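You operate a simulated robot arm through the tools that you are given. There is no shell and no other tool.

You run a simulated two-armed robot. Do the job below in one go: nothing can be reset, and whatever is moved stays where it is left.

## Task
Switch the blue reel off, wind its cable end back to mark 27 and brake it.
Fine: switch off first; free the brake before winding; leave the orange reel, the coils and the caps alone.

Only the result counts: the job must be done as asked and must still hold three seconds after the hand-in. Knocking over, shifting, dropping, spilling or breaking anything else fails it. Lids that push on must go on centred and level and be pressed home; caps that screw on are set level and turned clockwise until they are tight.

## Robot
Two 7-joint arms with fingered hands on one trunk that stands fixed in place. Base frame: the origin is at the foot of the trunk, x ahead of it, y to its left, z up. Lengths are in mm, angles in degrees, forces in N, time in s.
The left shoulder is at [60, 177, 975], the right one opposite. Payload 4 kg a hand.
The TCP of each hand is the grasp point between the finger pads, 37 mm short of the fingertips. In the tool frame z runs along the fingers and y along their closing line. Largest opening 124 mm; the body of the gripper starts 43 mm behind the TCP. The gripper is a hand of 3 fingers: y runs from the thumb to the fingers, the wrist lies at [-15, -108, -202] in the tool frame.
Orientation is that of the tool frame in the base frame, as a unit quaternion [x, y, z, w]. With the fingers straight down and the wrist toward the robot, the tool's x, y and z point along [0, 1, 0], [1, 0, 0] and [0, 0, -1] of the base frame.

## Interface
- The arms move only by the tool arm_command. It takes "left_series", "right_series" or both (then of equal length, played together; a hand with none holds still); each is a list of rows, each a list of 2 entries, a list of its own where there are three numbers: the shift along the base's x, y, z in units of 40 mm (1.0 is 40 mm), then the turn, a rotation vector about the base's x, y, z in units of 8 degrees (1.0 is 8 degrees). In form: [[[dx, dy, dz], [wx, wy, wz]], ...]. A call has 1 to 20 rows; each row shifts and turns the commanded pose from where the row before left it. A call with a number of a shift or a turn outside -1 to 1 is refused whole. A row lasts 0.2 s, in which the tool goes at most 50 mm and 8.6 degrees; a call with a longer step from one row to the next is refused whole. A pose out of reach is approached as far as the arm can. The call stops where the force on the tool passes 40 N (or 10 N more than at its start, if that is more) or the arm is blocked; 0.2 s more then pass. In this call time passes only in rows, and 0.2 s behind the last. It gives the time, the measured TCP pose, the force on the tool (base axes), the opening and the grip force at its end, in the units of the frame above (readings bear some noise), with the torque about the TCP (base axes, N m) and any sound that the robot's microphone picked up.
- Cameras (640 x 400 px; columns grow to the right, rows downward): "scene" is now at [62.9, 13, 1627.7]; the picture's right is [0.14, -0.99, 0.00], its down [-0.62, -0.09, -0.78] and it looks along [0.77, 0.11, -0.63] (base axes); focal length 342 px, centre (320, 200). "left" rides on the left gripper at [-64, -76, -137] in its tool frame; the picture's right is [-0.84, -0.26, 0.48], its down [0.48, -0.76, 0.43] and it looks along [0.26, 0.60, 0.76] (tool axes); focal length 256 px, centre (320, 200). "right" rides on the right gripper at [64, -76, -137] in its tool frame; the picture's right is [-0.84, 0.26, -0.48], its down [-0.48, -0.76, 0.43] and it looks along [-0.26, 0.60, 0.76] (tool axes); focal length 256 px, centre (320, 200). There is no depth. A picture from a camera that has moved, and an enlarged one, comes with that camera's place and axes in the base frame and with its lens. The place of the scene camera against the robot may be out by one fixed shift of up to 12 mm in any direction.
- get_image(camera): a new picture of that camera. The clock stands still meanwhile.
- move_column(by): slides the trunk up (or, below 0, down) by that many mm; the arms and the scene camera ride with it, the base frame stays. It gives what a move gives, with no picture.
- finger_targets(index, middle, thumb_bend, thumb_turn, hand): sets how far each is bent, from 0 (flat) to 100 (curled in); at 30 the hand is open as for a grip, at 70 the pads meet at the TCP. One left out holds its place. A second passes; each finger stops where it meets its share of the squeeze, and holds until it gets a number again. It is the only way to open and close the hand. It gives what a move gives, with no picture; readings hold the bend of each and the force on the fingers (four entries, about 0 where the hand has none), thumb and palm. thumb_turn goes from beside the hand (0) to across from the fingers (100), as for a grip.
- turn_head(pan, tilt): turns the head with the scene camera to pan (to the left, within 86 degrees either way) and tilt (down, from -29 to 69), counted from straight ahead of the robot. It gives what a move gives.
- zoom(camera, box): a new picture of the part [left, top, right, bottom] of that camera's present view, enlarged. The clock stands still meanwhile.
- close_job(): hands the job in; it is judged then, once.

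Places have to be worked out from the pictures, the camera data and where the tool is seen. Open the grippers and draw the arms clear of the work before you hand the job in, unless the task says otherwise.

The tools are called after ">>>" by a JSON object that holds its "fn" and its "kwargs". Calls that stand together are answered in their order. arm_command: Moves the arms, as the interface text tells. Its arguments: {"type":"object","properties":{"left_series":{"type":"array","items":{"type":"array"}},"right_series":{"type":"array","items":{"type":"array"}}},"required":[]} The other tools are called the same way: move_column (by) slides the trunk up or down; finger_targets (index, middle, thumb_bend, thumb_turn, hand) moves the fingers one by one; turn_head (pan, tilt) turns the head that bears the scene camera; get_image (camera) takes a picture; zoom (camera, box) takes an enlarged picture of a part of a camera's view; close_job () hands the job in.

At the start:

```text
time: 0.0
left_position: [677.5, 299.2, 1148.1]
left_tool_rot: [0.707, 0.707, 0.001, 0.0]
left_contact_force: [-0.1, 0.5, -0.1]
left_ft_torque: [0.02, 0.01, -0.03]
left_finger_gap: 123.6
left_grip_force: 0.1
left_shape: jaw
left_bend: [30.0, 30.0, 30.0, 98.0]
left_finger forces: [0.0, 0.0, 0.0, 0.0, 0.0, 0.1]
right_position: [690.7, -171.8, 1249.5]
right_tool_rot: [0.706, 0.708, 0.0, -0.001]
right_contact_force: [-0.4, 0.4, 0.3]
right_ft_torque: [-0.01, 0.01, -0.02]
right_finger_gap: 123.8
right_grip_force: 0.1
right_shape: jaw
right_bend: [30.0, 30.0, 30.0, 98.0]
right_finger forces: [0.0, 0.0, 0.1, 0.0, 0.1, 0.1]
trunk travel left (down, up): [-500.0, 90.0]
head pan, tilt: [8.1, 39.0]
```

scene: 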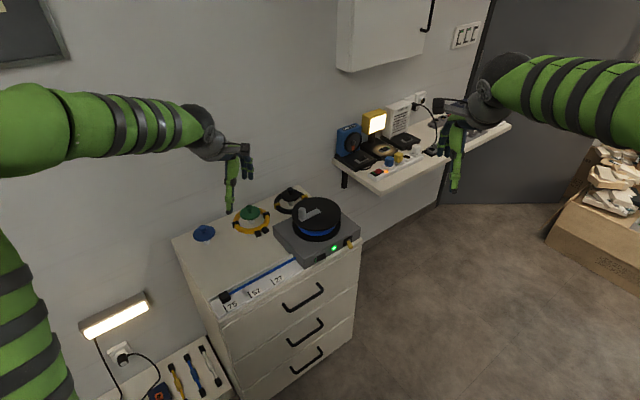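
right: 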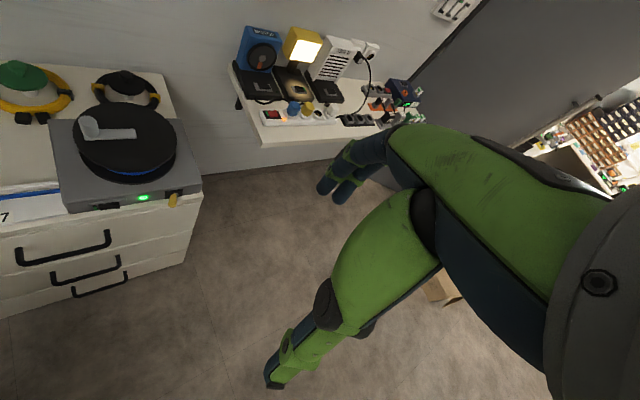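
left: 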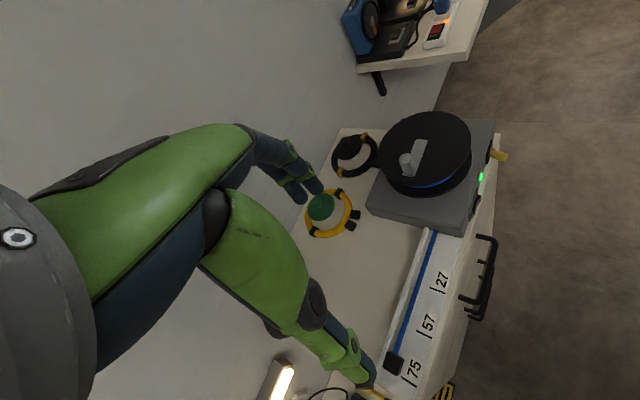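

I see the blue reel on the drawer cabinet with a crank on top, green-lit switch and a yellow lever; its cable runs along a scale 75/57/27. I enlarge the pictures to see details.

>>> {"fn": "zoom", "kwargs": {"camera": "scene", "box": [180, 170, 380, 320]}}

>>> {"fn": "zoom", "kwargs": {"camera": "left", "box": [340, 90, 530, 400]}}

>>> {"fn": "zoom", "kwargs": {"camera": "right", "box": [0, 50, 220, 230]}}

>>> {"fn": "zoom", "kwargs": {"camera": "scene", "box": [320, 70, 520, 200]}}

```text
2.67 times, centred on (280, 245) of scene
camera zoom: at [62.9, 13.0, 1627.7], right [0.14, -0.99, 0.0], down [-0.62, -0.09, -0.78], along [0.77, 0.11, -0.63], focal length 911 px, centre (427, 80)
```

zoom: 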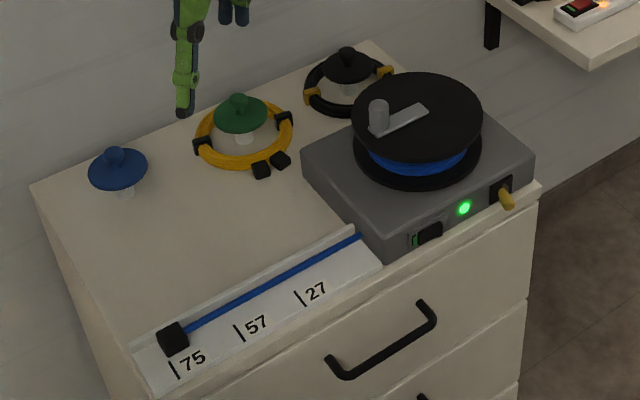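

```text
1.29 times, centred on (435, 245) of left
camera zoom: at [601.2, 234.9, 1284.7], right [-0.26, -0.84, -0.48], down [-0.76, 0.48, -0.43], along [0.6, 0.26, -0.76], focal length 330 px, centre (172, 142)
```

zoom: 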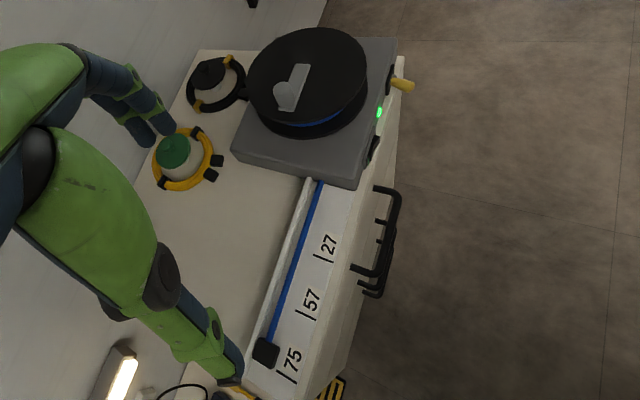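

```text
2.22 times, centred on (110, 140) of right
camera zoom: at [614.1, -108.2, 1385.7], right [0.26, -0.84, 0.48], down [-0.76, -0.48, -0.43], along [0.6, -0.25, -0.76], focal length 569 px, centre (787, 333)
```

zoom: 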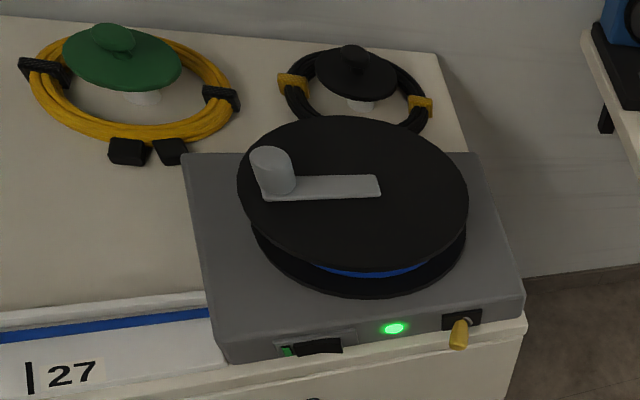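

```text
3.08 times, centred on (420, 135) of scene
camera zoom: at [62.9, 13.0, 1627.7], right [0.14, -0.99, 0.0], down [-0.62, -0.09, -0.78], along [0.77, 0.11, -0.63], focal length 1052 px, centre (12, 400)
```

zoom: 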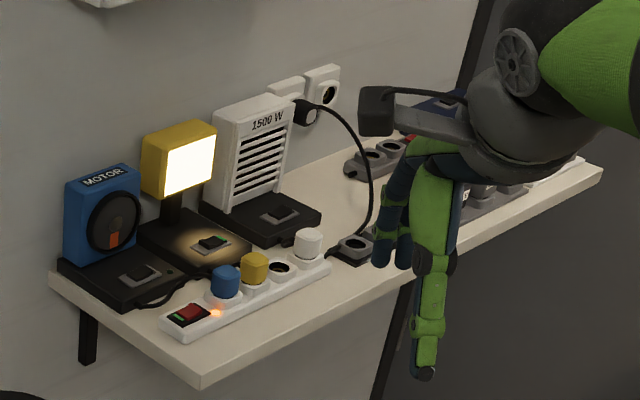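

The blue reel sits on a grey box with a rocker switch, green lamp and a brass brake lever on the front. I look around for the orange reel with the head.

>>> {"fn": "turn_head", "kwargs": {"pan": 45, "tilt": 45}}

>>> {"fn": "get_image", "kwargs": {"camera": "scene"}}

>>> {"fn": "turn_head", "kwargs": {"pan": -40, "tilt": 45}}

>>> {"fn": "get_image", "kwargs": {"camera": "scene"}}

>>> {"fn": "turn_head", "kwargs": {"pan": 8, "tilt": 50}}

>>> {"fn": "get_image", "kwargs": {"camera": "scene"}}

```text
time: 1.0
left_position: [677.0, 299.8, 1149.5]
left_tool_rot: [0.707, 0.707, 0.0, 0.0]
left_contact_force: [-0.3, 0.3, 0.1]
left_ft_torque: [0.0, 0.02, 0.02]
left_finger_gap: 123.5
left_grip_force: 0.0
left_shape: jaw
left_bend: [30.0, 30.0, 30.0, 98.0]
left_finger forces: [0.0, 0.1, 0.1, 0.0, 0.1, 0.0]
right_position: [689.8, -172.2, 1249.8]
right_tool_rot: [0.706, 0.708, 0.0, 0.0]
right_contact_force: [-0.5, 0.4, 0.5]
right_ft_torque: [-0.01, -0.01, 0.0]
right_finger_gap: 123.5
right_grip_force: 0.0
right_shape: jaw
right_bend: [30.0, 30.0, 30.0, 98.0]
right_finger forces: [0.0, 0.0, 0.0, 0.1, 0.0, 0.0]
trunk travel left (down, up): [-500.0, 90.0]
head pan, tilt: [45.0, 45.0]
```

```text
taken
camera scene: at [35.7, 58.4, 1618.9], right [0.71, -0.71, 0.0], down [-0.5, -0.5, -0.71], along [0.5, 0.5, -0.71], focal length 342 px, centre (320, 200)
```

scene: 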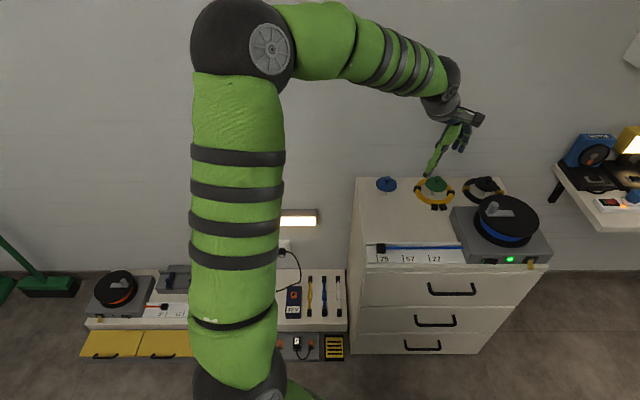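

```text
time: 2.6
left_position: [676.6, 298.3, 1148.7]
left_tool_rot: [0.707, 0.707, 0.0, -0.001]
left_contact_force: [0.3, 0.2, 0.1]
left_ft_torque: [-0.03, -0.01, 0.01]
left_finger_gap: 123.5
left_grip_force: 0.0
left_shape: jaw
left_bend: [30.0, 30.0, 30.0, 98.0]
left_finger forces: [0.0, 0.0, 0.0, 0.0, 0.0, 0.0]
right_position: [690.1, -172.2, 1249.9]
right_tool_rot: [0.707, 0.707, 0.0, 0.0]
right_contact_force: [-0.3, 0.0, -0.2]
right_ft_torque: [0.03, -0.02, 0.01]
right_finger_gap: 123.9
right_grip_force: 0.0
right_shape: jaw
right_bend: [30.0, 30.0, 30.0, 98.0]
right_finger forces: [0.1, 0.1, 0.0, 0.0, 0.1, 0.0]
trunk travel left (down, up): [-500.0, 90.0]
head pan, tilt: [-40.0, 45.0]
```

```text
taken
camera scene: at [40.5, -51.3, 1618.9], right [-0.64, -0.77, 0.0], down [-0.54, 0.45, -0.71], along [0.54, -0.45, -0.71], focal length 342 px, centre (320, 200)
```

scene: 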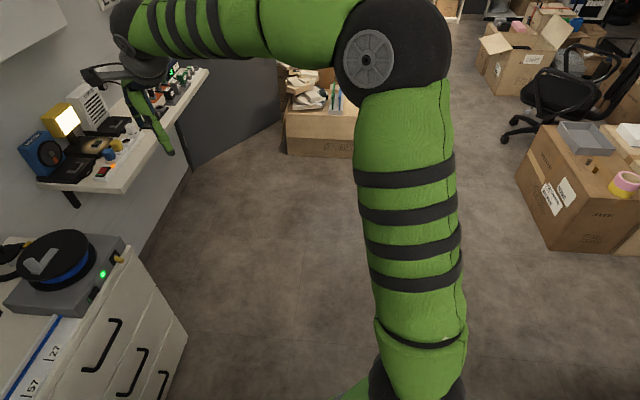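

```text
time: 3.8
left_position: [677.2, 298.8, 1149.0]
left_tool_rot: [0.707, 0.707, 0.0, 0.0]
left_contact_force: [0.0, 0.6, 0.0]
left_ft_torque: [0.0, -0.01, -0.02]
left_finger_gap: 123.7
left_grip_force: 0.1
left_shape: jaw
left_bend: [30.0, 30.0, 30.0, 98.0]
left_finger forces: [0.0, 0.1, 0.1, 0.1, 0.1, 0.1]
right_position: [689.5, -171.9, 1248.3]
right_tool_rot: [0.706, 0.708, 0.0, -0.001]
right_contact_force: [-0.7, 0.4, 0.2]
right_ft_torque: [0.01, 0.01, 0.01]
right_finger_gap: 123.9
right_grip_force: 0.0
right_shape: jaw
right_bend: [30.0, 30.0, 30.0, 98.0]
right_finger forces: [0.0, 0.0, 0.0, 0.1, 0.0, 0.1]
trunk travel left (down, up): [-500.0, 90.0]
head pan, tilt: [8.0, 50.0]
```

```text
taken
camera scene: at [54.4, 11.6, 1612.0], right [0.14, -0.99, 0.0], down [-0.76, -0.11, -0.64], along [0.64, 0.09, -0.77], focal length 342 px, centre (320, 200)
```

scene: 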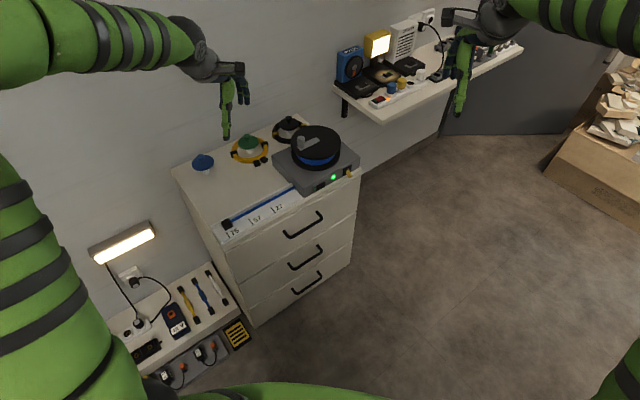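

The orange reel is far to the left on a low shelf, so it won't be in the way. I estimate the switch near [809,117,768], the lamp near [858,77,765], the brake lever tip near [875,22,761] and the crank knob near [884,185,898]. I move the right hand closer for a close camera view and draw the left hand aside.

>>> {"fn": "arm_command", "kwargs": {"right_series": [[[0, 0.74, -0.83], [0, 0, 0]], [[0, 0.74, -0.83], [0, 0, 0]], [[0, 0.74, -0.83], [0, 0, 0]], [[0, 0.74, -0.83], [0, 0, 0]], [[0, 0.74, -0.83], [0, 0, 0]], [[0, 0.74, -0.83], [0, 0, 0]], [[0, 0.74, -0.83], [0, 0, 0]], [[0, 0.74, -0.83], [0, 0, 0]], [[0, 0.74, -0.83], [0, 0, 0]], [[0, 0.74, -0.83], [0, 0, 0]]], "left_series": [[[0, 0.4, 0], [0, 0, 0]], [[0, 0.4, 0], [0, 0, 0]], [[0, 0.4, 0], [0, 0, 0]], [[0, 0.4, 0], [0, 0, 0]], [[0, 0.4, 0], [0, 0, 0]], [[0, 0.4, 0], [0, 0, 0]], [[0, 0.4, 0], [0, 0, 0]], [[0, 0.4, 0], [0, 0, 0]], [[0, 0.4, 0], [0, 0, 0]], [[0, 0.4, 0], [0, 0, 0]]]}}

>>> {"fn": "get_image", "kwargs": {"camera": "right"}}

>>> {"fn": "get_image", "kwargs": {"camera": "left"}}

>>> {"fn": "get_image", "kwargs": {"camera": "scene"}}

```text
time: 6.0
left_position: [675.5, 458.4, 1146.4]
left_tool_rot: [0.707, 0.707, 0.0, 0.001]
left_contact_force: [0.0, 0.2, 0.8]
left_ft_torque: [-0.01, 0.01, 0.03]
left_finger_gap: 123.3
left_grip_force: 0.0
left_shape: jaw
left_bend: [30.0, 30.0, 30.0, 98.0]
left_finger forces: [0.0, 0.0, 0.0, 0.0, 0.0, 0.0]
right_position: [689.4, 125.2, 918.8]
right_tool_rot: [0.707, 0.708, 0.0, -0.001]
right_contact_force: [0.3, -0.5, -0.3]
right_ft_torque: [-0.03, -0.01, 0.02]
right_finger_gap: 123.6
right_grip_force: 0.1
right_shape: jaw
right_bend: [30.0, 30.0, 30.0, 98.0]
right_finger forces: [0.0, 0.0, 0.0, 0.1, 0.1, 0.0]
trunk travel left (down, up): [-500.0, 90.0]
head pan, tilt: [8.0, 50.0]
```

```text
taken
camera right: at [613.9, 188.9, 1053.2], right [0.26, -0.84, 0.48], down [-0.76, -0.48, -0.43], along [0.6, -0.25, -0.76], focal length 256 px, centre (320, 200)
```

right: 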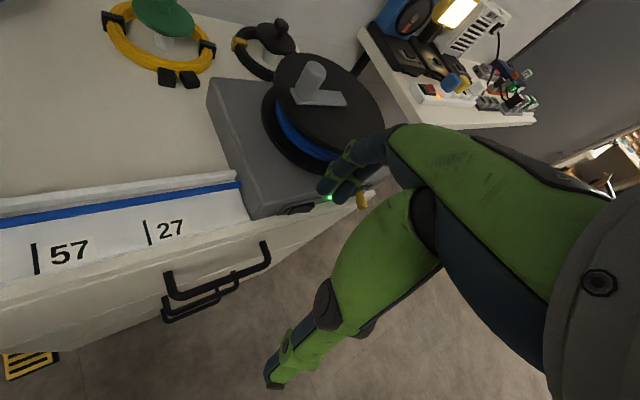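

```text
taken
camera left: at [600.8, 395.6, 1283.5], right [-0.26, -0.84, -0.48], down [-0.76, 0.48, -0.44], along [0.6, 0.25, -0.76], focal length 256 px, centre (320, 200)
```

left: 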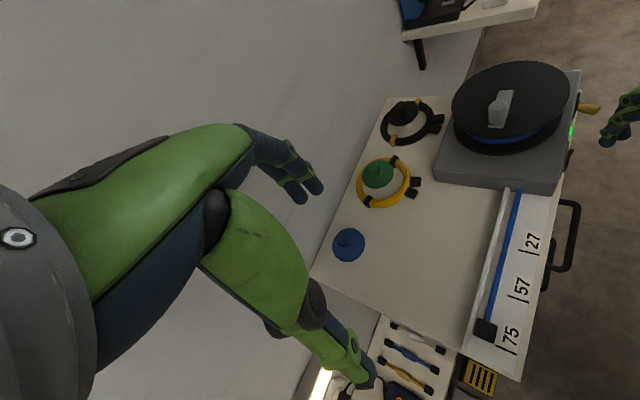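

```text
taken
camera scene: at [54.7, 12.8, 1612.0], right [0.14, -0.99, 0.0], down [-0.76, -0.11, -0.64], along [0.64, 0.09, -0.77], focal length 342 px, centre (320, 200)
```

scene: 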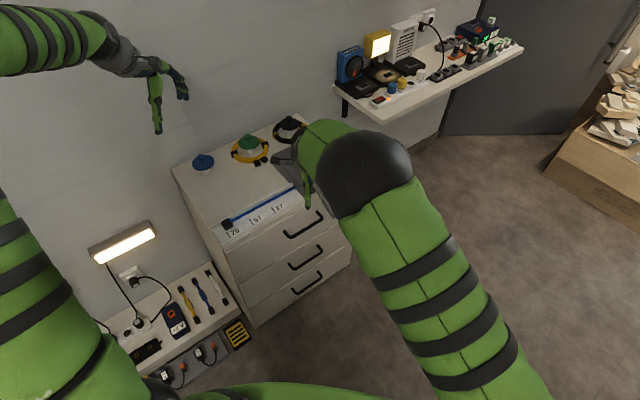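

The right arm hides the box from the scene camera. I pull it back to the right and use a strong zoom of the scene camera on the switch and lever.

>>> {"fn": "arm_command", "kwargs": {"right_series": [[[-0.2, -0.95, 0.3], [0, 0, 0]], [[-0.2, -0.95, 0.3], [0, 0, 0]], [[-0.2, -0.95, 0.3], [0, 0, 0]], [[-0.2, -0.95, 0.3], [0, 0, 0]], [[-0.2, -0.95, 0.3], [0, 0, 0]], [[-0.2, -0.95, 0.3], [0, 0, 0]], [[-0.2, -0.95, 0.3], [0, 0, 0]], [[-0.2, -0.95, 0.3], [0, 0, 0]]]}}

>>> {"fn": "zoom", "kwargs": {"camera": "scene", "box": [300, 160, 364, 200]}}

>>> {"fn": "zoom", "kwargs": {"camera": "scene", "box": [264, 110, 376, 200]}}

>>> {"fn": "zoom", "kwargs": {"camera": "scene", "box": [210, 170, 306, 240]}}

```text
time: 7.8
left_position: [676.0, 457.4, 1148.0]
left_tool_rot: [0.707, 0.707, 0.0, 0.0]
left_contact_force: [-0.1, -0.3, -0.4]
left_ft_torque: [0.0, -0.01, 0.02]
left_finger_gap: 123.6
left_grip_force: 0.1
left_shape: jaw
left_bend: [30.0, 30.0, 30.0, 98.0]
left_finger forces: [0.2, 0.0, 0.0, 0.0, 0.0, 0.0]
right_position: [623.4, -179.8, 1015.7]
right_tool_rot: [0.707, 0.708, 0.0, 0.0]
right_contact_force: [0.2, 0.3, 0.4]
right_ft_torque: [0.01, -0.05, 0.02]
right_finger_gap: 123.6
right_grip_force: 0.0
right_shape: jaw
right_bend: [30.0, 30.0, 30.0, 98.0]
right_finger forces: [0.0, 0.1, 0.0, 0.0, 0.0, 0.0]
trunk travel left (down, up): [-500.0, 90.0]
head pan, tilt: [8.0, 50.0]
```

```text
10.00 times, centred on (332, 180) of scene
camera zoom: at [54.0, 10.7, 1612.0], right [0.14, -0.99, 0.0], down [-0.76, -0.11, -0.64], along [0.64, 0.09, -0.77], focal length 3418 px, centre (200, 400)
```

zoom: 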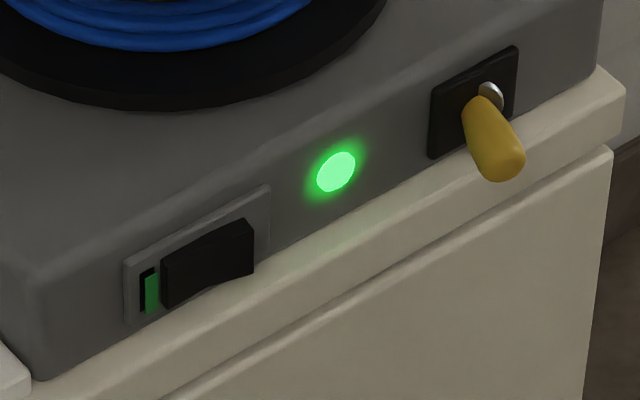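

```text
4.44 times, centred on (320, 155) of scene
camera zoom: at [54.0, 10.7, 1612.0], right [0.14, -0.99, 0.0], down [-0.76, -0.11, -0.64], along [0.64, 0.09, -0.77], focal length 1519 px, centre (320, 400)
```

zoom: 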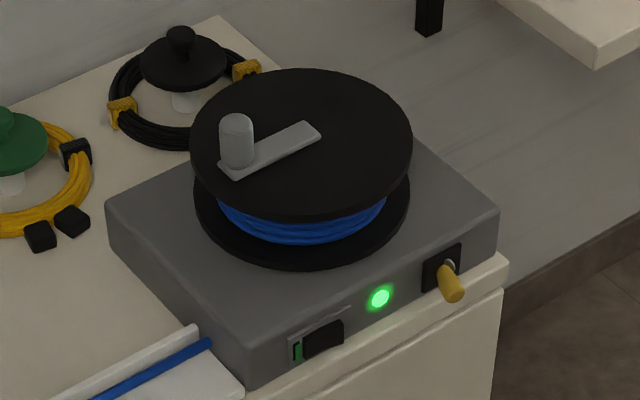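

```text
5.71 times, centred on (258, 205) of scene
camera zoom: at [54.0, 10.7, 1612.0], right [0.14, -0.99, 0.0], down [-0.76, -0.11, -0.64], along [0.64, 0.09, -0.77], focal length 1953 px, centre (674, 171)
```

zoom: 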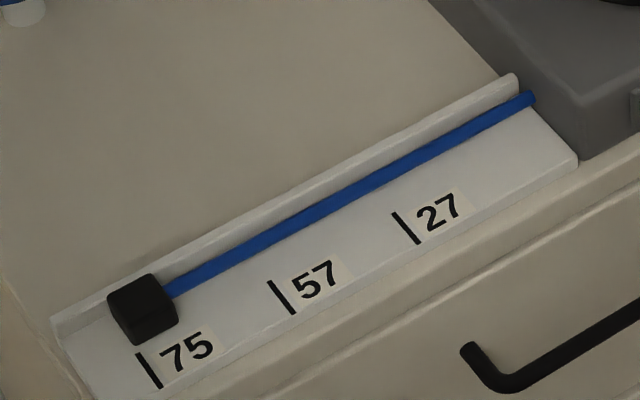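

I zoom further on the switch and compare with similar switches on the shelf (lamp on, motor off).

>>> {"fn": "zoom", "kwargs": {"camera": "scene", "box": [310, 176, 330, 194]}}

>>> {"fn": "zoom", "kwargs": {"camera": "scene", "box": [336, 160, 360, 182]}}

>>> {"fn": "zoom", "kwargs": {"camera": "scene", "box": [330, 25, 440, 115]}}

>>> {"fn": "turn_head", "kwargs": {"pan": 55, "tilt": 50}}

>>> {"fn": "get_image", "kwargs": {"camera": "scene"}}

```text
16.00 times, centred on (320, 185) of scene
camera zoom: at [54.0, 10.7, 1612.0], right [0.14, -0.99, 0.0], down [-0.76, -0.11, -0.64], along [0.64, 0.09, -0.77], focal length 5469 px, centre (320, 440)
```

zoom: 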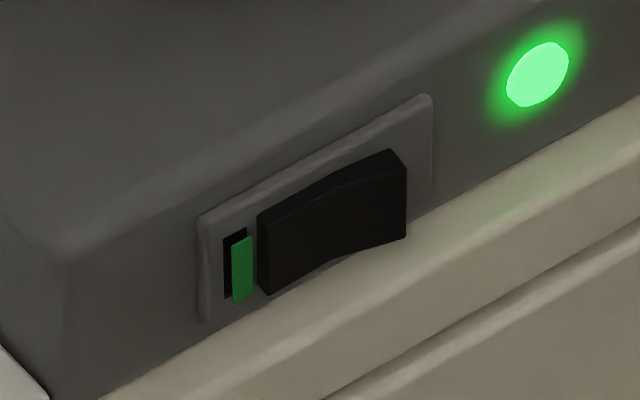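

```text
16.00 times, centred on (348, 171) of scene
camera zoom: at [54.0, 10.7, 1612.0], right [0.14, -0.99, 0.0], down [-0.76, -0.11, -0.64], along [0.64, 0.09, -0.77], focal length 5469 px, centre (-128, 664)
```

zoom: 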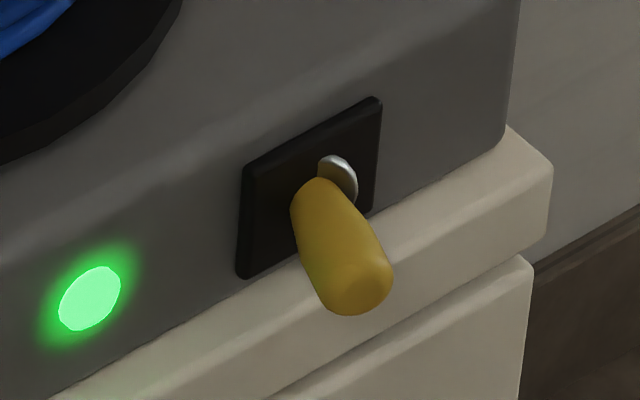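

```text
4.44 times, centred on (385, 70) of scene
camera zoom: at [54.0, 10.7, 1612.0], right [0.14, -0.99, 0.0], down [-0.76, -0.11, -0.64], along [0.64, 0.09, -0.77], focal length 1519 px, centre (31, 778)
```

zoom: 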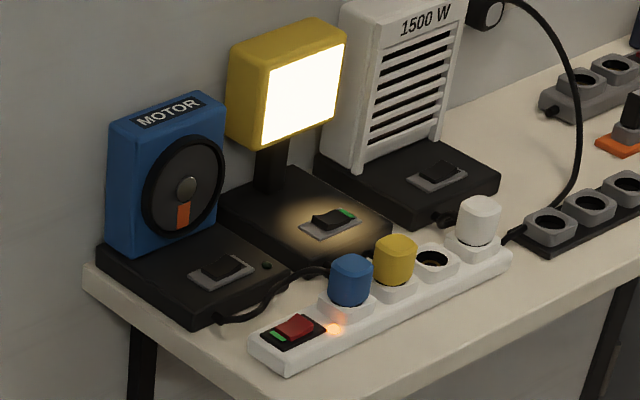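

```text
time: 8.9
left_position: [676.3, 458.5, 1148.4]
left_tool_rot: [0.707, 0.707, 0.0, -0.001]
left_contact_force: [-0.2, -0.2, 0.1]
left_ft_torque: [-0.01, 0.01, 0.02]
left_finger_gap: 123.5
left_grip_force: 0.0
left_shape: jaw
left_bend: [30.0, 30.0, 30.0, 98.0]
left_finger forces: [0.1, 0.1, 0.0, 0.1, 0.1, 0.0]
right_position: [623.6, -177.2, 1015.6]
right_tool_rot: [0.706, 0.708, 0.0, 0.0]
right_contact_force: [0.2, 0.3, 0.4]
right_ft_torque: [0.02, -0.01, -0.02]
right_finger_gap: 123.5
right_grip_force: 0.0
right_shape: jaw
right_bend: [30.0, 30.0, 30.0, 98.0]
right_finger forces: [0.1, 0.0, 0.1, 0.0, 0.0, 0.0]
trunk travel left (down, up): [-500.0, 90.0]
head pan, tilt: [55.0, 50.0]
```

```text
taken
camera scene: at [22.3, 64.0, 1612.0], right [0.82, -0.57, 0.0], down [-0.44, -0.63, -0.64], along [0.37, 0.53, -0.77], focal length 342 px, centre (320, 200)
```

scene: 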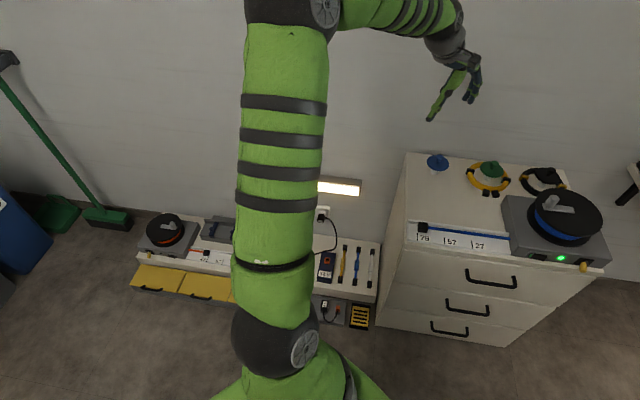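

The rocker's right end protrudes and the green flag shows at the left, so pressing the right end in should switch it off. I compare with the orange reel's lever and switch for reference.

>>> {"fn": "zoom", "kwargs": {"camera": "scene", "box": [132, 205, 196, 265]}}

>>> {"fn": "zoom", "kwargs": {"camera": "scene", "box": [500, 185, 620, 275]}}

>>> {"fn": "zoom", "kwargs": {"camera": "scene", "box": [565, 250, 605, 275]}}

```text
6.67 times, centred on (164, 235) of scene
camera zoom: at [22.3, 64.0, 1612.0], right [0.82, -0.57, 0.0], down [-0.44, -0.63, -0.64], along [0.37, 0.53, -0.77], focal length 2279 px, centre (1360, -33)
```

zoom: 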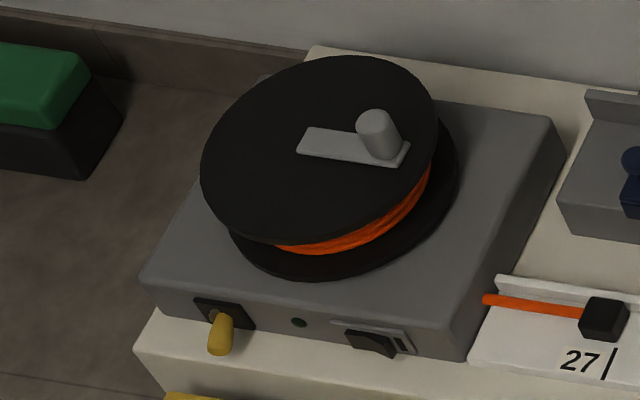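

```text
4.44 times, centred on (560, 230) of scene
camera zoom: at [22.3, 64.0, 1612.0], right [0.82, -0.57, 0.0], down [-0.44, -0.63, -0.64], along [0.37, 0.53, -0.77], focal length 1519 px, centre (-747, 67)
```

zoom: 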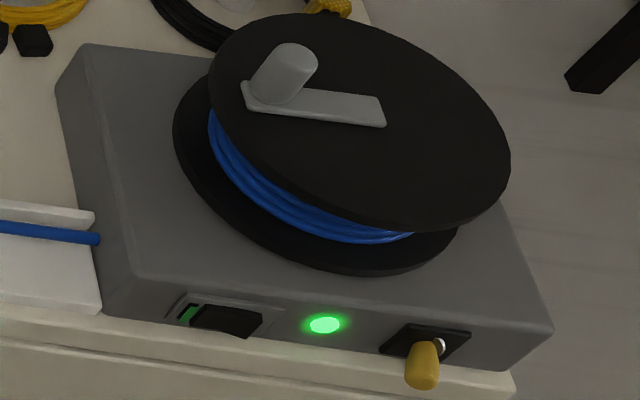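

```text
16.00 times, centred on (585, 262) of scene
camera zoom: at [22.3, 64.0, 1612.0], right [0.82, -0.57, 0.0], down [-0.44, -0.63, -0.64], along [0.37, 0.53, -0.77], focal length 5469 px, centre (-3920, -800)
```

zoom: 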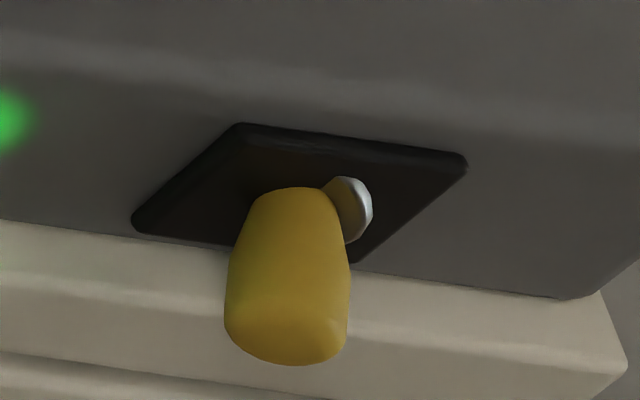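

The orange reel's lever and rocker look different from the blue one's, but perspective is ambiguous. I look at the lever from the right hand's camera, which sees it from another direction.

>>> {"fn": "zoom", "kwargs": {"camera": "right", "box": [120, 60, 240, 150]}}

>>> {"fn": "zoom", "kwargs": {"camera": "right", "box": [180, 100, 220, 125]}}

>>> {"fn": "zoom", "kwargs": {"camera": "left", "box": [550, 90, 610, 180]}}

```text
4.44 times, centred on (180, 105) of right
camera zoom: at [548.5, -113.9, 1152.0], right [0.26, -0.84, 0.48], down [-0.76, -0.48, -0.43], along [0.6, -0.25, -0.76], focal length 1138 px, centre (942, 622)
```

zoom: 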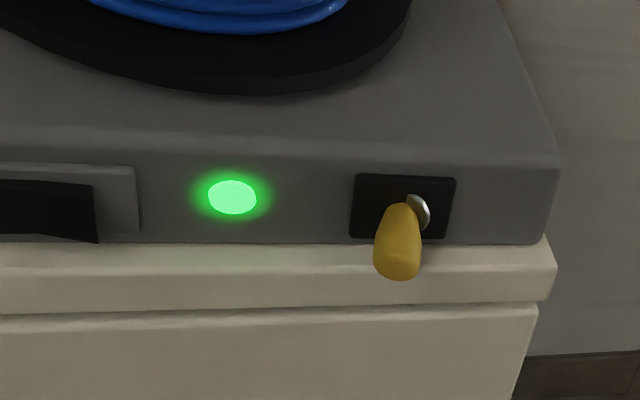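

```text
16.00 times, centred on (200, 112) of right
camera zoom: at [548.5, -113.9, 1152.0], right [0.26, -0.84, 0.48], down [-0.76, -0.48, -0.43], along [0.6, -0.25, -0.76], focal length 4096 px, centre (2240, 1600)
```

zoom: 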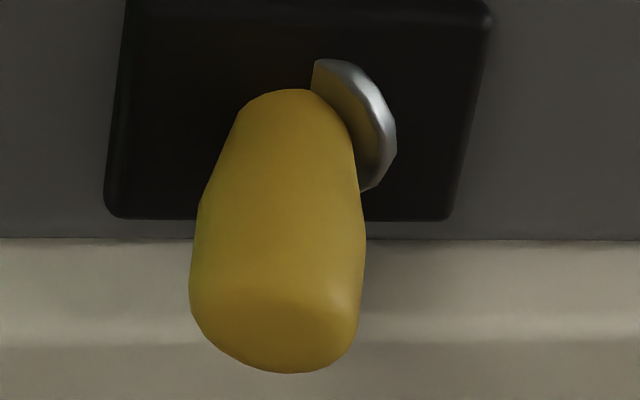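

```text
4.44 times, centred on (580, 135) of left
camera zoom: at [600.5, 394.7, 1283.9], right [-0.26, -0.84, -0.48], down [-0.76, 0.48, -0.43], along [0.6, 0.26, -0.76], focal length 1138 px, centre (-836, 489)
```

zoom: 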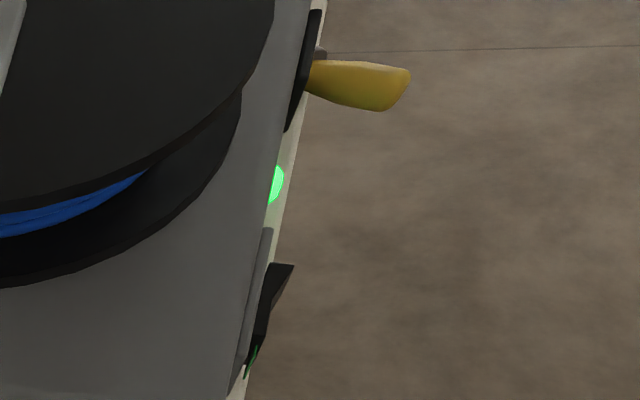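

From two hand-camera views I triangulate: lever plate centre [895,32,770], lever leaning left and sticking out 30 mm (so it swings sideways), lamp [853,75,772], rocker's protruding right end at [816,99.5,~772]; the front face runs along (0.707,-0.707). I bring the right hand to a spot in front of the cabinet, yawed 45° and tilted 32°, then close it to see its shape.

>>> {"fn": "arm_command", "kwargs": {"right_series": [[[0.23, 0.459, -0.485], [0, 0, 0.9375]], [[0.23, 0.459, -0.485], [0, 0, 0.9375]], [[0.23, 0.459, -0.485], [0, 0, 0.9375]], [[0.23, 0.459, -0.485], [0, 0, 0.9375]], [[0.23, 0.459, -0.485], [0, 0, 0.9375]], [[0.23, 0.459, -0.485], [0, 0, 0.9375]], [[0.23, 0.459, -0.485], [0.707, -0.707, 0]], [[0.23, 0.459, -0.485], [0.707, -0.707, 0]], [[0.23, 0.459, -0.485], [0.707, -0.707, 0]], [[0.23, 0.459, -0.485], [0.707, -0.707, 0]]]}}

>>> {"fn": "finger_targets", "kwargs": {"hand": "right", "index": 70, "middle": 70, "thumb_bend": 70}}

>>> {"fn": "turn_head", "kwargs": {"pan": 8, "tilt": 50}}

>>> {"fn": "get_image", "kwargs": {"camera": "scene"}}

>>> {"fn": "get_image", "kwargs": {"camera": "right"}}

>>> {"fn": "get_image", "kwargs": {"camera": "left"}}

```text
time: 11.1
left_position: [675.5, 458.7, 1147.9]
left_tool_rot: [0.708, 0.706, 0.0, 0.0]
left_contact_force: [-0.8, 0.8, -0.4]
left_ft_torque: [-0.01, -0.01, -0.03]
left_finger_gap: 123.6
left_grip_force: 0.1
left_shape: jaw
left_bend: [30.0, 30.0, 30.0, 98.0]
left_finger forces: [0.0, 0.0, 0.0, 0.0, 0.1, 0.0]
right_position: [718.0, 3.9, 818.8]
right_tool_rot: [0.367, 0.888, 0.256, 0.106]
right_contact_force: [-1.0, -0.8, 0.3]
right_ft_torque: [-0.01, 0.02, -0.01]
right_finger_gap: 123.7
right_grip_force: 0.0
right_shape: jaw
right_bend: [30.0, 30.0, 30.0, 98.0]
right_finger forces: [0.1, 0.1, 0.0, 0.1, 0.0, 0.1]
trunk travel left (down, up): [-500.0, 90.0]
head pan, tilt: [55.0, 50.0]
```

```text
time: 12.1
left_position: [676.0, 458.5, 1147.8]
left_tool_rot: [0.707, 0.707, 0.0, -0.001]
left_contact_force: [-0.1, -0.1, 0.9]
left_ft_torque: [0.0, 0.05, 0.0]
left_finger_gap: 123.8
left_grip_force: 0.0
left_shape: jaw
left_bend: [30.0, 30.0, 30.0, 98.0]
left_finger forces: [0.0, 0.0, 0.1, 0.1, 0.1, 0.0]
right_position: [717.9, 4.3, 817.7]
right_tool_rot: [0.367, 0.888, 0.255, 0.105]
right_contact_force: [0.3, -0.1, -1.0]
right_ft_torque: [-0.02, -0.03, 0.02]
right_finger_gap: 1.2
right_grip_force: 0.0
right_shape: fingers
right_bend: [70.0, 70.0, 70.0, 98.0]
right_finger forces: [0.0, 0.0, 0.1, 0.1, 0.0, 0.1]
trunk travel left (down, up): [-500.0, 90.0]
head pan, tilt: [55.0, 50.0]
```

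```text
time: 13.3
left_position: [675.3, 458.7, 1148.5]
left_tool_rot: [0.708, 0.707, 0.0, 0.0]
left_contact_force: [-0.2, 0.5, -0.2]
left_ft_torque: [-0.02, 0.01, 0.03]
left_finger_gap: 123.6
left_grip_force: 0.1
left_shape: jaw
left_bend: [30.0, 30.0, 30.0, 98.0]
left_finger forces: [0.0, 0.0, 0.0, 0.1, 0.1, 0.1]
right_position: [716.6, 3.5, 817.9]
right_tool_rot: [0.367, 0.889, 0.255, 0.105]
right_contact_force: [-0.8, -0.3, 0.2]
right_ft_torque: [-0.01, 0.0, -0.02]
right_finger_gap: 1.1
right_grip_force: 0.1
right_shape: fingers
right_bend: [70.0, 70.0, 70.0, 98.0]
right_finger forces: [0.1, 0.0, 0.0, 0.1, 0.1, 0.2]
trunk travel left (down, up): [-500.0, 90.0]
head pan, tilt: [8.0, 50.0]
```

```text
taken
camera scene: at [54.4, 11.8, 1612.0], right [0.14, -0.99, 0.0], down [-0.76, -0.11, -0.64], along [0.64, 0.09, -0.77], focal length 342 px, centre (320, 200)
```

scene: 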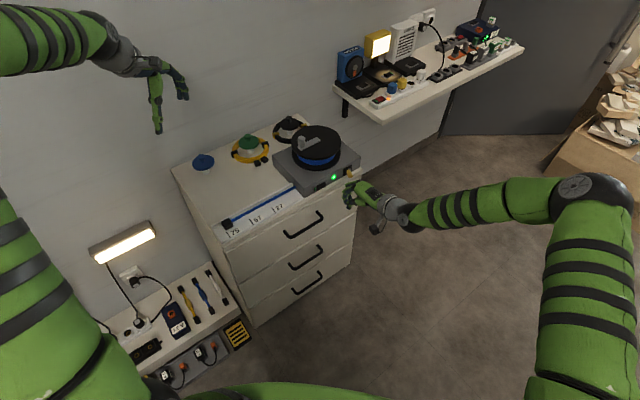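

```text
taken
camera right: at [575.7, -48.3, 893.0], right [0.57, -0.62, 0.55], down [0.05, -0.63, -0.77], along [0.82, 0.46, -0.33], focal length 256 px, centre (320, 200)
```

right: 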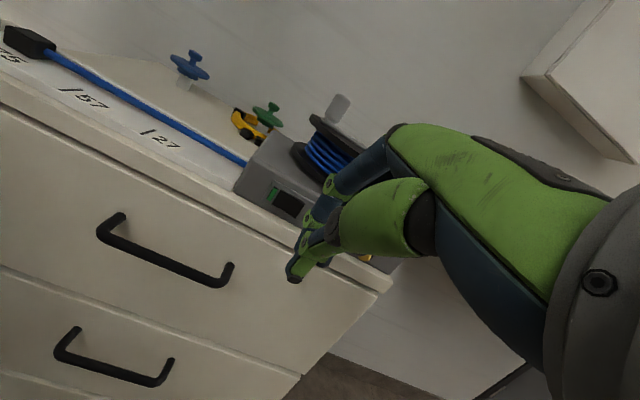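

```text
taken
camera left: at [600.5, 394.7, 1283.9], right [-0.26, -0.84, -0.48], down [-0.76, 0.48, -0.43], along [0.6, 0.26, -0.76], focal length 256 px, centre (320, 200)
```

left: 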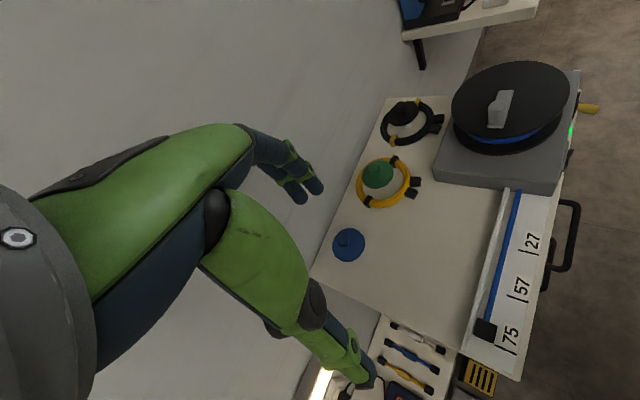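

The hand is closed with the tip in front of the cabinet. I zoom in on the fingertips to learn where they lie.

>>> {"fn": "zoom", "kwargs": {"camera": "right", "box": [220, 140, 420, 300]}}

>>> {"fn": "zoom", "kwargs": {"camera": "scene", "box": [290, 150, 430, 240]}}

```text
2.50 times, centred on (320, 220) of right
camera zoom: at [575.7, -48.3, 893.0], right [0.57, -0.62, 0.55], down [0.05, -0.63, -0.77], along [0.82, 0.46, -0.33], focal length 640 px, centre (320, 150)
```

zoom: 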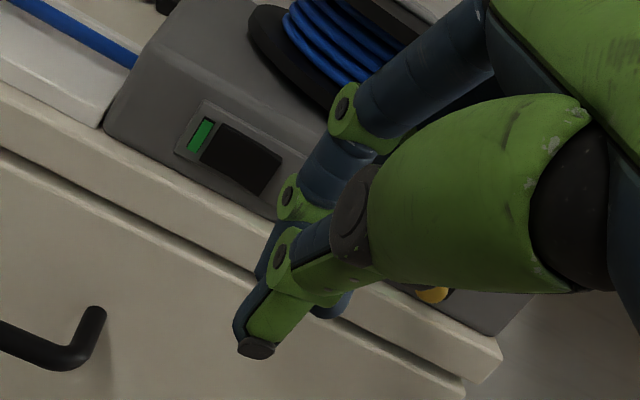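

```text
4.44 times, centred on (360, 195) of scene
camera zoom: at [54.4, 11.8, 1612.0], right [0.14, -0.99, 0.0], down [-0.76, -0.11, -0.64], along [0.64, 0.09, -0.77], focal length 1519 px, centre (142, 222)
```

zoom: 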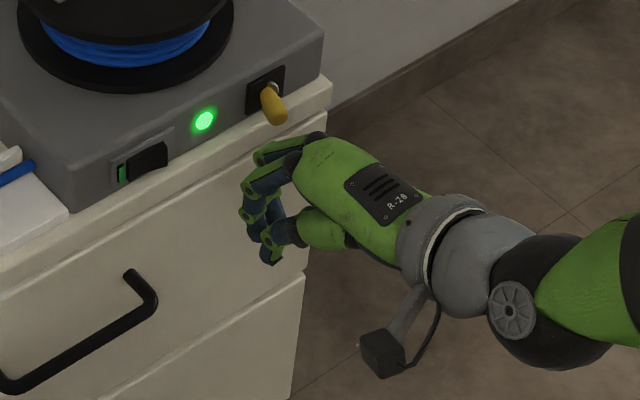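

I try a pointing pose (index open, middle curled, thumb aside), which gives a narrow contact for the rocker.

>>> {"fn": "finger_targets", "kwargs": {"hand": "right", "index": 30, "middle": 100, "thumb_bend": 30, "thumb_turn": 0}}

>>> {"fn": "zoom", "kwargs": {"camera": "right", "box": [120, 80, 520, 330]}}

>>> {"fn": "zoom", "kwargs": {"camera": "scene", "box": [290, 150, 430, 240]}}

```text
time: 14.3
left_position: [675.8, 459.5, 1147.6]
left_tool_rot: [0.707, 0.707, 0.0, 0.001]
left_contact_force: [0.2, 1.2, -0.1]
left_ft_torque: [-0.04, -0.02, 0.02]
left_finger_gap: 123.5
left_grip_force: 0.0
left_shape: jaw
left_bend: [30.0, 30.0, 30.0, 98.0]
left_finger forces: [0.0, 0.1, 0.0, 0.1, 0.1, 0.1]
right_position: [717.2, 3.9, 817.6]
right_tool_rot: [0.367, 0.889, 0.254, 0.105]
right_contact_force: [-0.1, -0.4, -1.6]
right_ft_torque: [0.0, -0.03, 0.05]
right_finger_gap: 173.3
right_grip_force: 0.0
right_shape: fingers
right_bend: [30.0, 100.0, 30.0, 0.0]
right_finger forces: [0.1, 0.0, 0.1, 0.0, 0.0, 0.0]
trunk travel left (down, up): [-500.0, 90.0]
head pan, tilt: [8.0, 50.0]
```

```text
1.60 times, centred on (320, 205) of right
camera zoom: at [575.7, -48.2, 893.0], right [0.57, -0.62, 0.55], down [0.05, -0.63, -0.77], along [0.82, 0.46, -0.33], focal length 410 px, centre (320, 192)
```

zoom: 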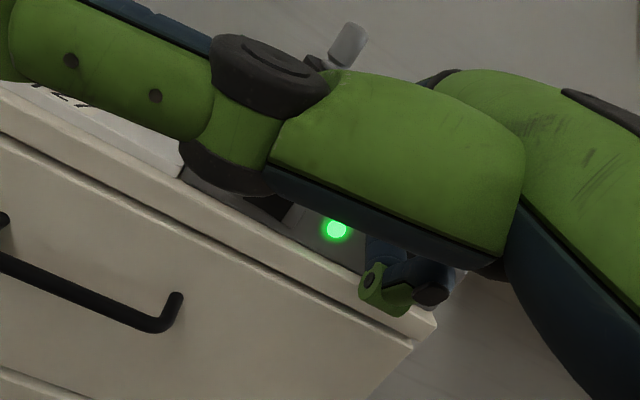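

```text
4.44 times, centred on (360, 195) of scene
camera zoom: at [54.4, 11.7, 1612.0], right [0.14, -0.99, 0.0], down [-0.76, -0.11, -0.64], along [0.64, 0.09, -0.77], focal length 1519 px, centre (142, 222)
```

zoom: 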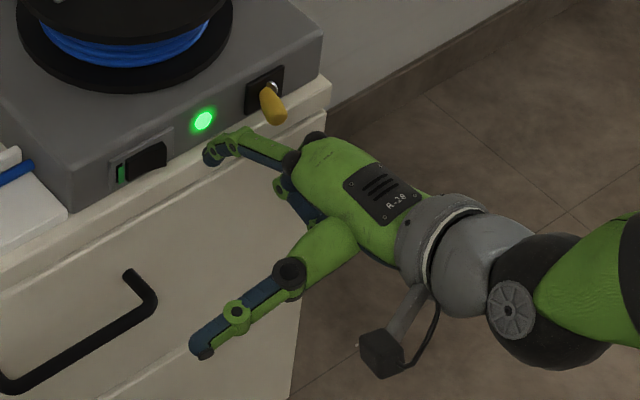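

The aside thumb blocks the hand camera, so I put it back across and look at the index tip.

>>> {"fn": "finger_targets", "kwargs": {"hand": "right", "thumb_bend": 20, "thumb_turn": 98}}

>>> {"fn": "zoom", "kwargs": {"camera": "right", "box": [220, 140, 420, 265]}}

>>> {"fn": "zoom", "kwargs": {"camera": "scene", "box": [300, 150, 380, 200]}}

>>> {"fn": "zoom", "kwargs": {"camera": "left", "box": [500, 60, 640, 180]}}

```text
time: 15.3
left_position: [676.6, 458.2, 1148.0]
left_tool_rot: [0.708, 0.707, 0.0, 0.0]
left_contact_force: [0.3, -0.5, -0.1]
left_ft_torque: [0.0, 0.02, -0.01]
left_finger_gap: 123.6
left_grip_force: 0.1
left_shape: jaw
left_bend: [30.0, 30.0, 30.0, 98.0]
left_finger forces: [0.0, 0.0, 0.0, 0.0, 0.0, 0.0]
right_position: [718.1, 3.6, 818.2]
right_tool_rot: [0.367, 0.888, 0.255, 0.106]
right_contact_force: [0.3, 0.0, 0.4]
right_ft_torque: [0.01, -0.01, 0.01]
right_finger_gap: 121.9
right_grip_force: 0.1
right_shape: fingers
right_bend: [30.0, 100.0, 20.0, 95.0]
right_finger forces: [0.0, 0.0, 0.0, 0.1, 0.0, 0.0]
trunk travel left (down, up): [-500.0, 90.0]
head pan, tilt: [8.0, 50.0]
```

```text
3.20 times, centred on (320, 202) of right
camera zoom: at [575.7, -48.3, 893.0], right [0.57, -0.62, 0.55], down [0.05, -0.63, -0.77], along [0.82, 0.46, -0.33], focal length 819 px, centre (320, 192)
```

zoom: 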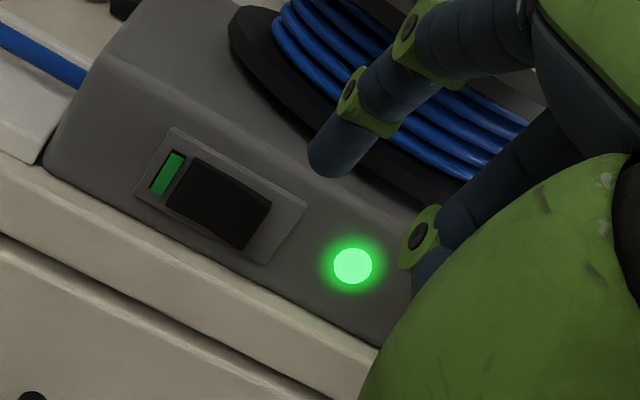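

```text
8.00 times, centred on (340, 175) of scene
camera zoom: at [54.4, 11.7, 1612.0], right [0.14, -0.99, 0.0], down [-0.76, -0.11, -0.64], along [0.64, 0.09, -0.77], focal length 2734 px, centre (160, 400)
```

zoom: 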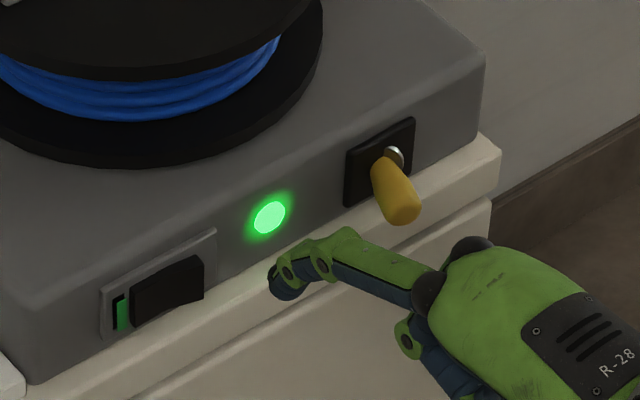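

```text
3.33 times, centred on (570, 120) of left
camera zoom: at [600.5, 394.7, 1283.9], right [-0.26, -0.84, -0.48], down [-0.76, 0.48, -0.43], along [0.6, 0.26, -0.76], focal length 853 px, centre (-513, 467)
```

zoom: 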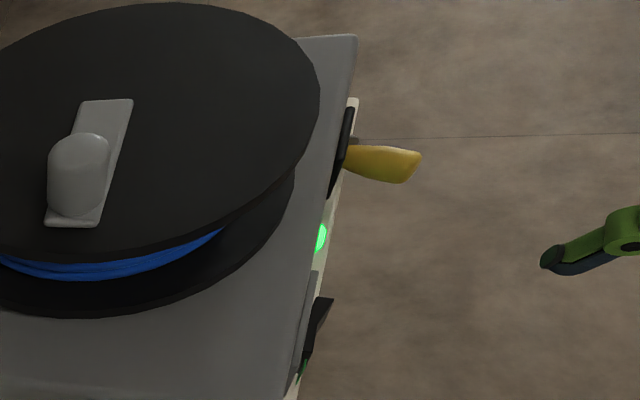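

Triangulating both hand cameras gives the index tip at about [770,63,823]; the rocker centre is u≈490 and its right end u≈505 at z≈768. I lower the hand 54 mm and advance 40 mm toward the face, leaving about 18 mm.

>>> {"fn": "arm_command", "kwargs": {"right_series": [[[0, 0, -0.6], [0, 0, 0]], [[0.177, 0.177, -0.375], [0, 0, 0]], [[0.177, 0.177, -0.375], [0, 0, 0]], [[0.177, 0.177, 0], [0, 0, 0]], [[0.177, 0.177, 0], [0, 0, 0]]]}}

>>> {"fn": "zoom", "kwargs": {"camera": "right", "box": [220, 140, 420, 265]}}

>>> {"fn": "zoom", "kwargs": {"camera": "scene", "box": [300, 150, 380, 200]}}

>>> {"fn": "zoom", "kwargs": {"camera": "left", "box": [500, 60, 640, 180]}}

```text
time: 16.5
left_position: [675.0, 458.8, 1148.1]
left_tool_rot: [0.707, 0.707, 0.001, 0.0]
left_contact_force: [0.5, 0.5, -0.4]
left_ft_torque: [-0.02, 0.02, -0.04]
left_finger_gap: 123.5
left_grip_force: 0.1
left_shape: jaw
left_bend: [30.0, 30.0, 30.0, 98.0]
left_finger forces: [0.1, 0.0, 0.0, 0.1, 0.0, 0.1]
right_position: [747.2, 32.4, 766.0]
right_tool_rot: [0.367, 0.889, 0.254, 0.105]
right_contact_force: [0.1, -1.4, -0.4]
right_ft_torque: [-0.03, 0.0, -0.03]
right_finger_gap: 121.9
right_grip_force: 0.1
right_shape: fingers
right_bend: [30.0, 100.0, 20.0, 95.0]
right_finger forces: [0.0, 0.0, 0.1, 0.0, 0.0, 0.0]
trunk travel left (down, up): [-500.0, 90.0]
head pan, tilt: [8.0, 50.0]
```

```text
3.20 times, centred on (320, 202) of right
camera zoom: at [604.9, -20.2, 841.0], right [0.57, -0.62, 0.54], down [0.05, -0.63, -0.77], along [0.82, 0.46, -0.33], focal length 819 px, centre (320, 192)
```

zoom: 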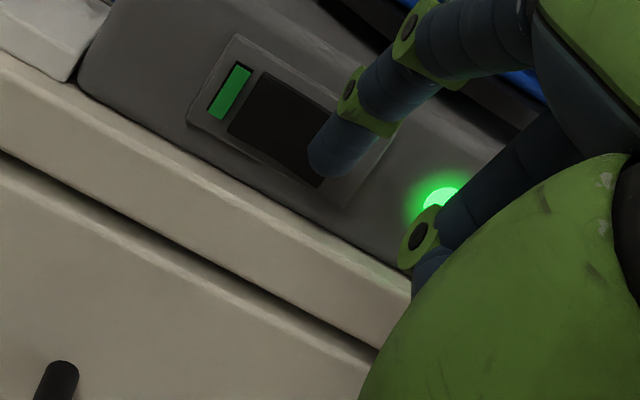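

```text
8.00 times, centred on (340, 175) of scene
camera zoom: at [54.5, 11.9, 1612.0], right [0.14, -0.99, 0.0], down [-0.76, -0.11, -0.64], along [0.64, 0.09, -0.77], focal length 2734 px, centre (160, 400)
```

zoom: 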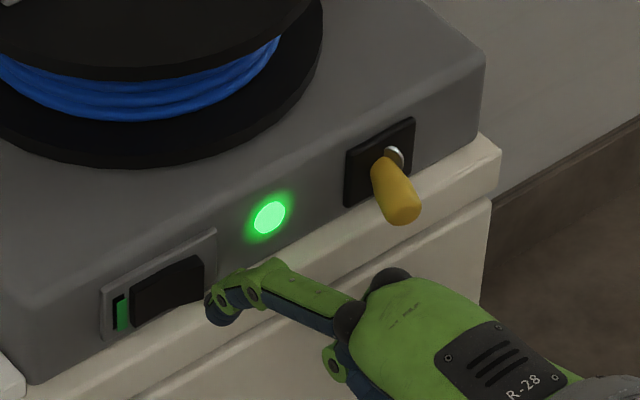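

```text
3.33 times, centred on (570, 120) of left
camera zoom: at [600.6, 394.8, 1283.8], right [-0.26, -0.84, -0.48], down [-0.76, 0.48, -0.43], along [0.6, 0.26, -0.76], focal length 853 px, centre (-513, 467)
```

zoom: 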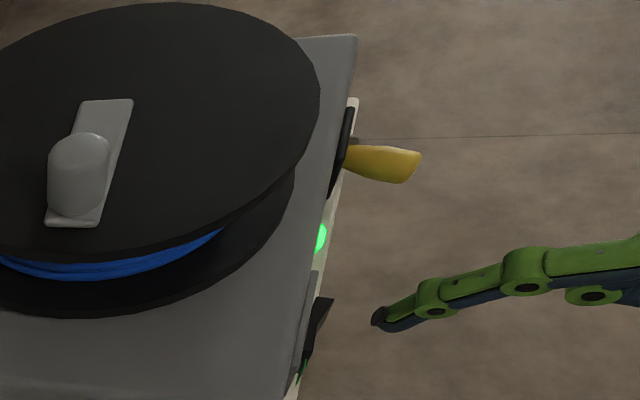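

The tip is about 18 mm in front of the rocker's right part at the right height. I shift 2 mm right and push forward in small steps until it clicks.

>>> {"fn": "arm_command", "kwargs": {"right_series": [[[0.12, 0.05, 0], [0, 0, 0]], [[0.088, 0.088, 0], [0, 0, 0]], [[0.088, 0.088, 0], [0, 0, 0]], [[0.088, 0.088, 0], [0, 0, 0]], [[0.088, 0.088, 0], [0, 0, 0]]]}}

>>> {"fn": "zoom", "kwargs": {"camera": "scene", "box": [300, 150, 380, 200]}}

>>> {"fn": "zoom", "kwargs": {"camera": "right", "box": [220, 140, 420, 265]}}

```text
time: 17.7
left_position: [676.3, 456.7, 1149.4]
left_tool_rot: [0.707, 0.707, 0.0, 0.0]
left_contact_force: [0.0, -0.6, -0.5]
left_ft_torque: [0.01, 0.01, 0.0]
left_finger_gap: 123.5
left_grip_force: 0.0
left_shape: jaw
left_bend: [30.0, 30.0, 30.0, 98.0]
left_finger forces: [0.1, 0.0, 0.0, 0.0, 0.0, 0.0]
right_position: [764.0, 47.8, 766.2]
right_tool_rot: [0.367, 0.888, 0.255, 0.105]
right_contact_force: [-4.7, -5.9, 1.6]
right_ft_torque: [0.11, -0.08, -0.03]
right_finger_gap: 116.3
right_grip_force: 3.8
right_shape: fingers
right_bend: [33.0, 100.0, 20.0, 95.0]
right_finger forces: [7.6, 0.0, 0.0, 0.0, 0.1, 0.0]
trunk travel left (down, up): [-500.0, 90.0]
head pan, tilt: [8.0, 50.0]
heard: click
```

```text
8.00 times, centred on (340, 175) of scene
camera zoom: at [53.8, 11.1, 1612.1], right [0.14, -0.99, 0.0], down [-0.76, -0.11, -0.64], along [0.64, 0.09, -0.77], focal length 2734 px, centre (160, 400)
```

zoom: 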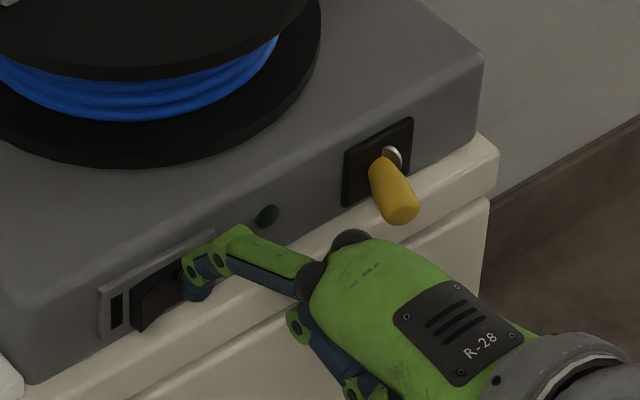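

```text
3.20 times, centred on (320, 202) of right
camera zoom: at [622.6, -4.3, 841.2], right [0.57, -0.62, 0.55], down [0.05, -0.63, -0.77], along [0.82, 0.46, -0.33], focal length 819 px, centre (320, 192)
```

zoom: 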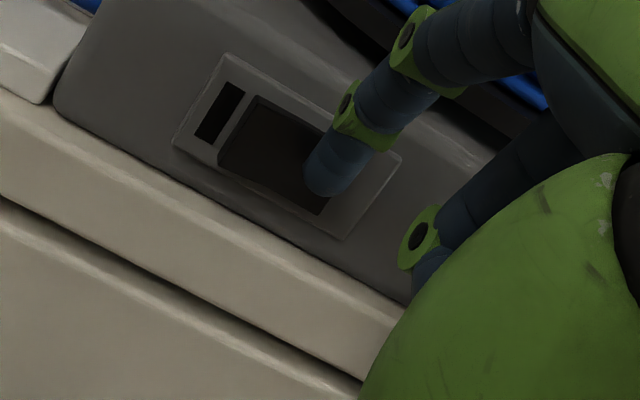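

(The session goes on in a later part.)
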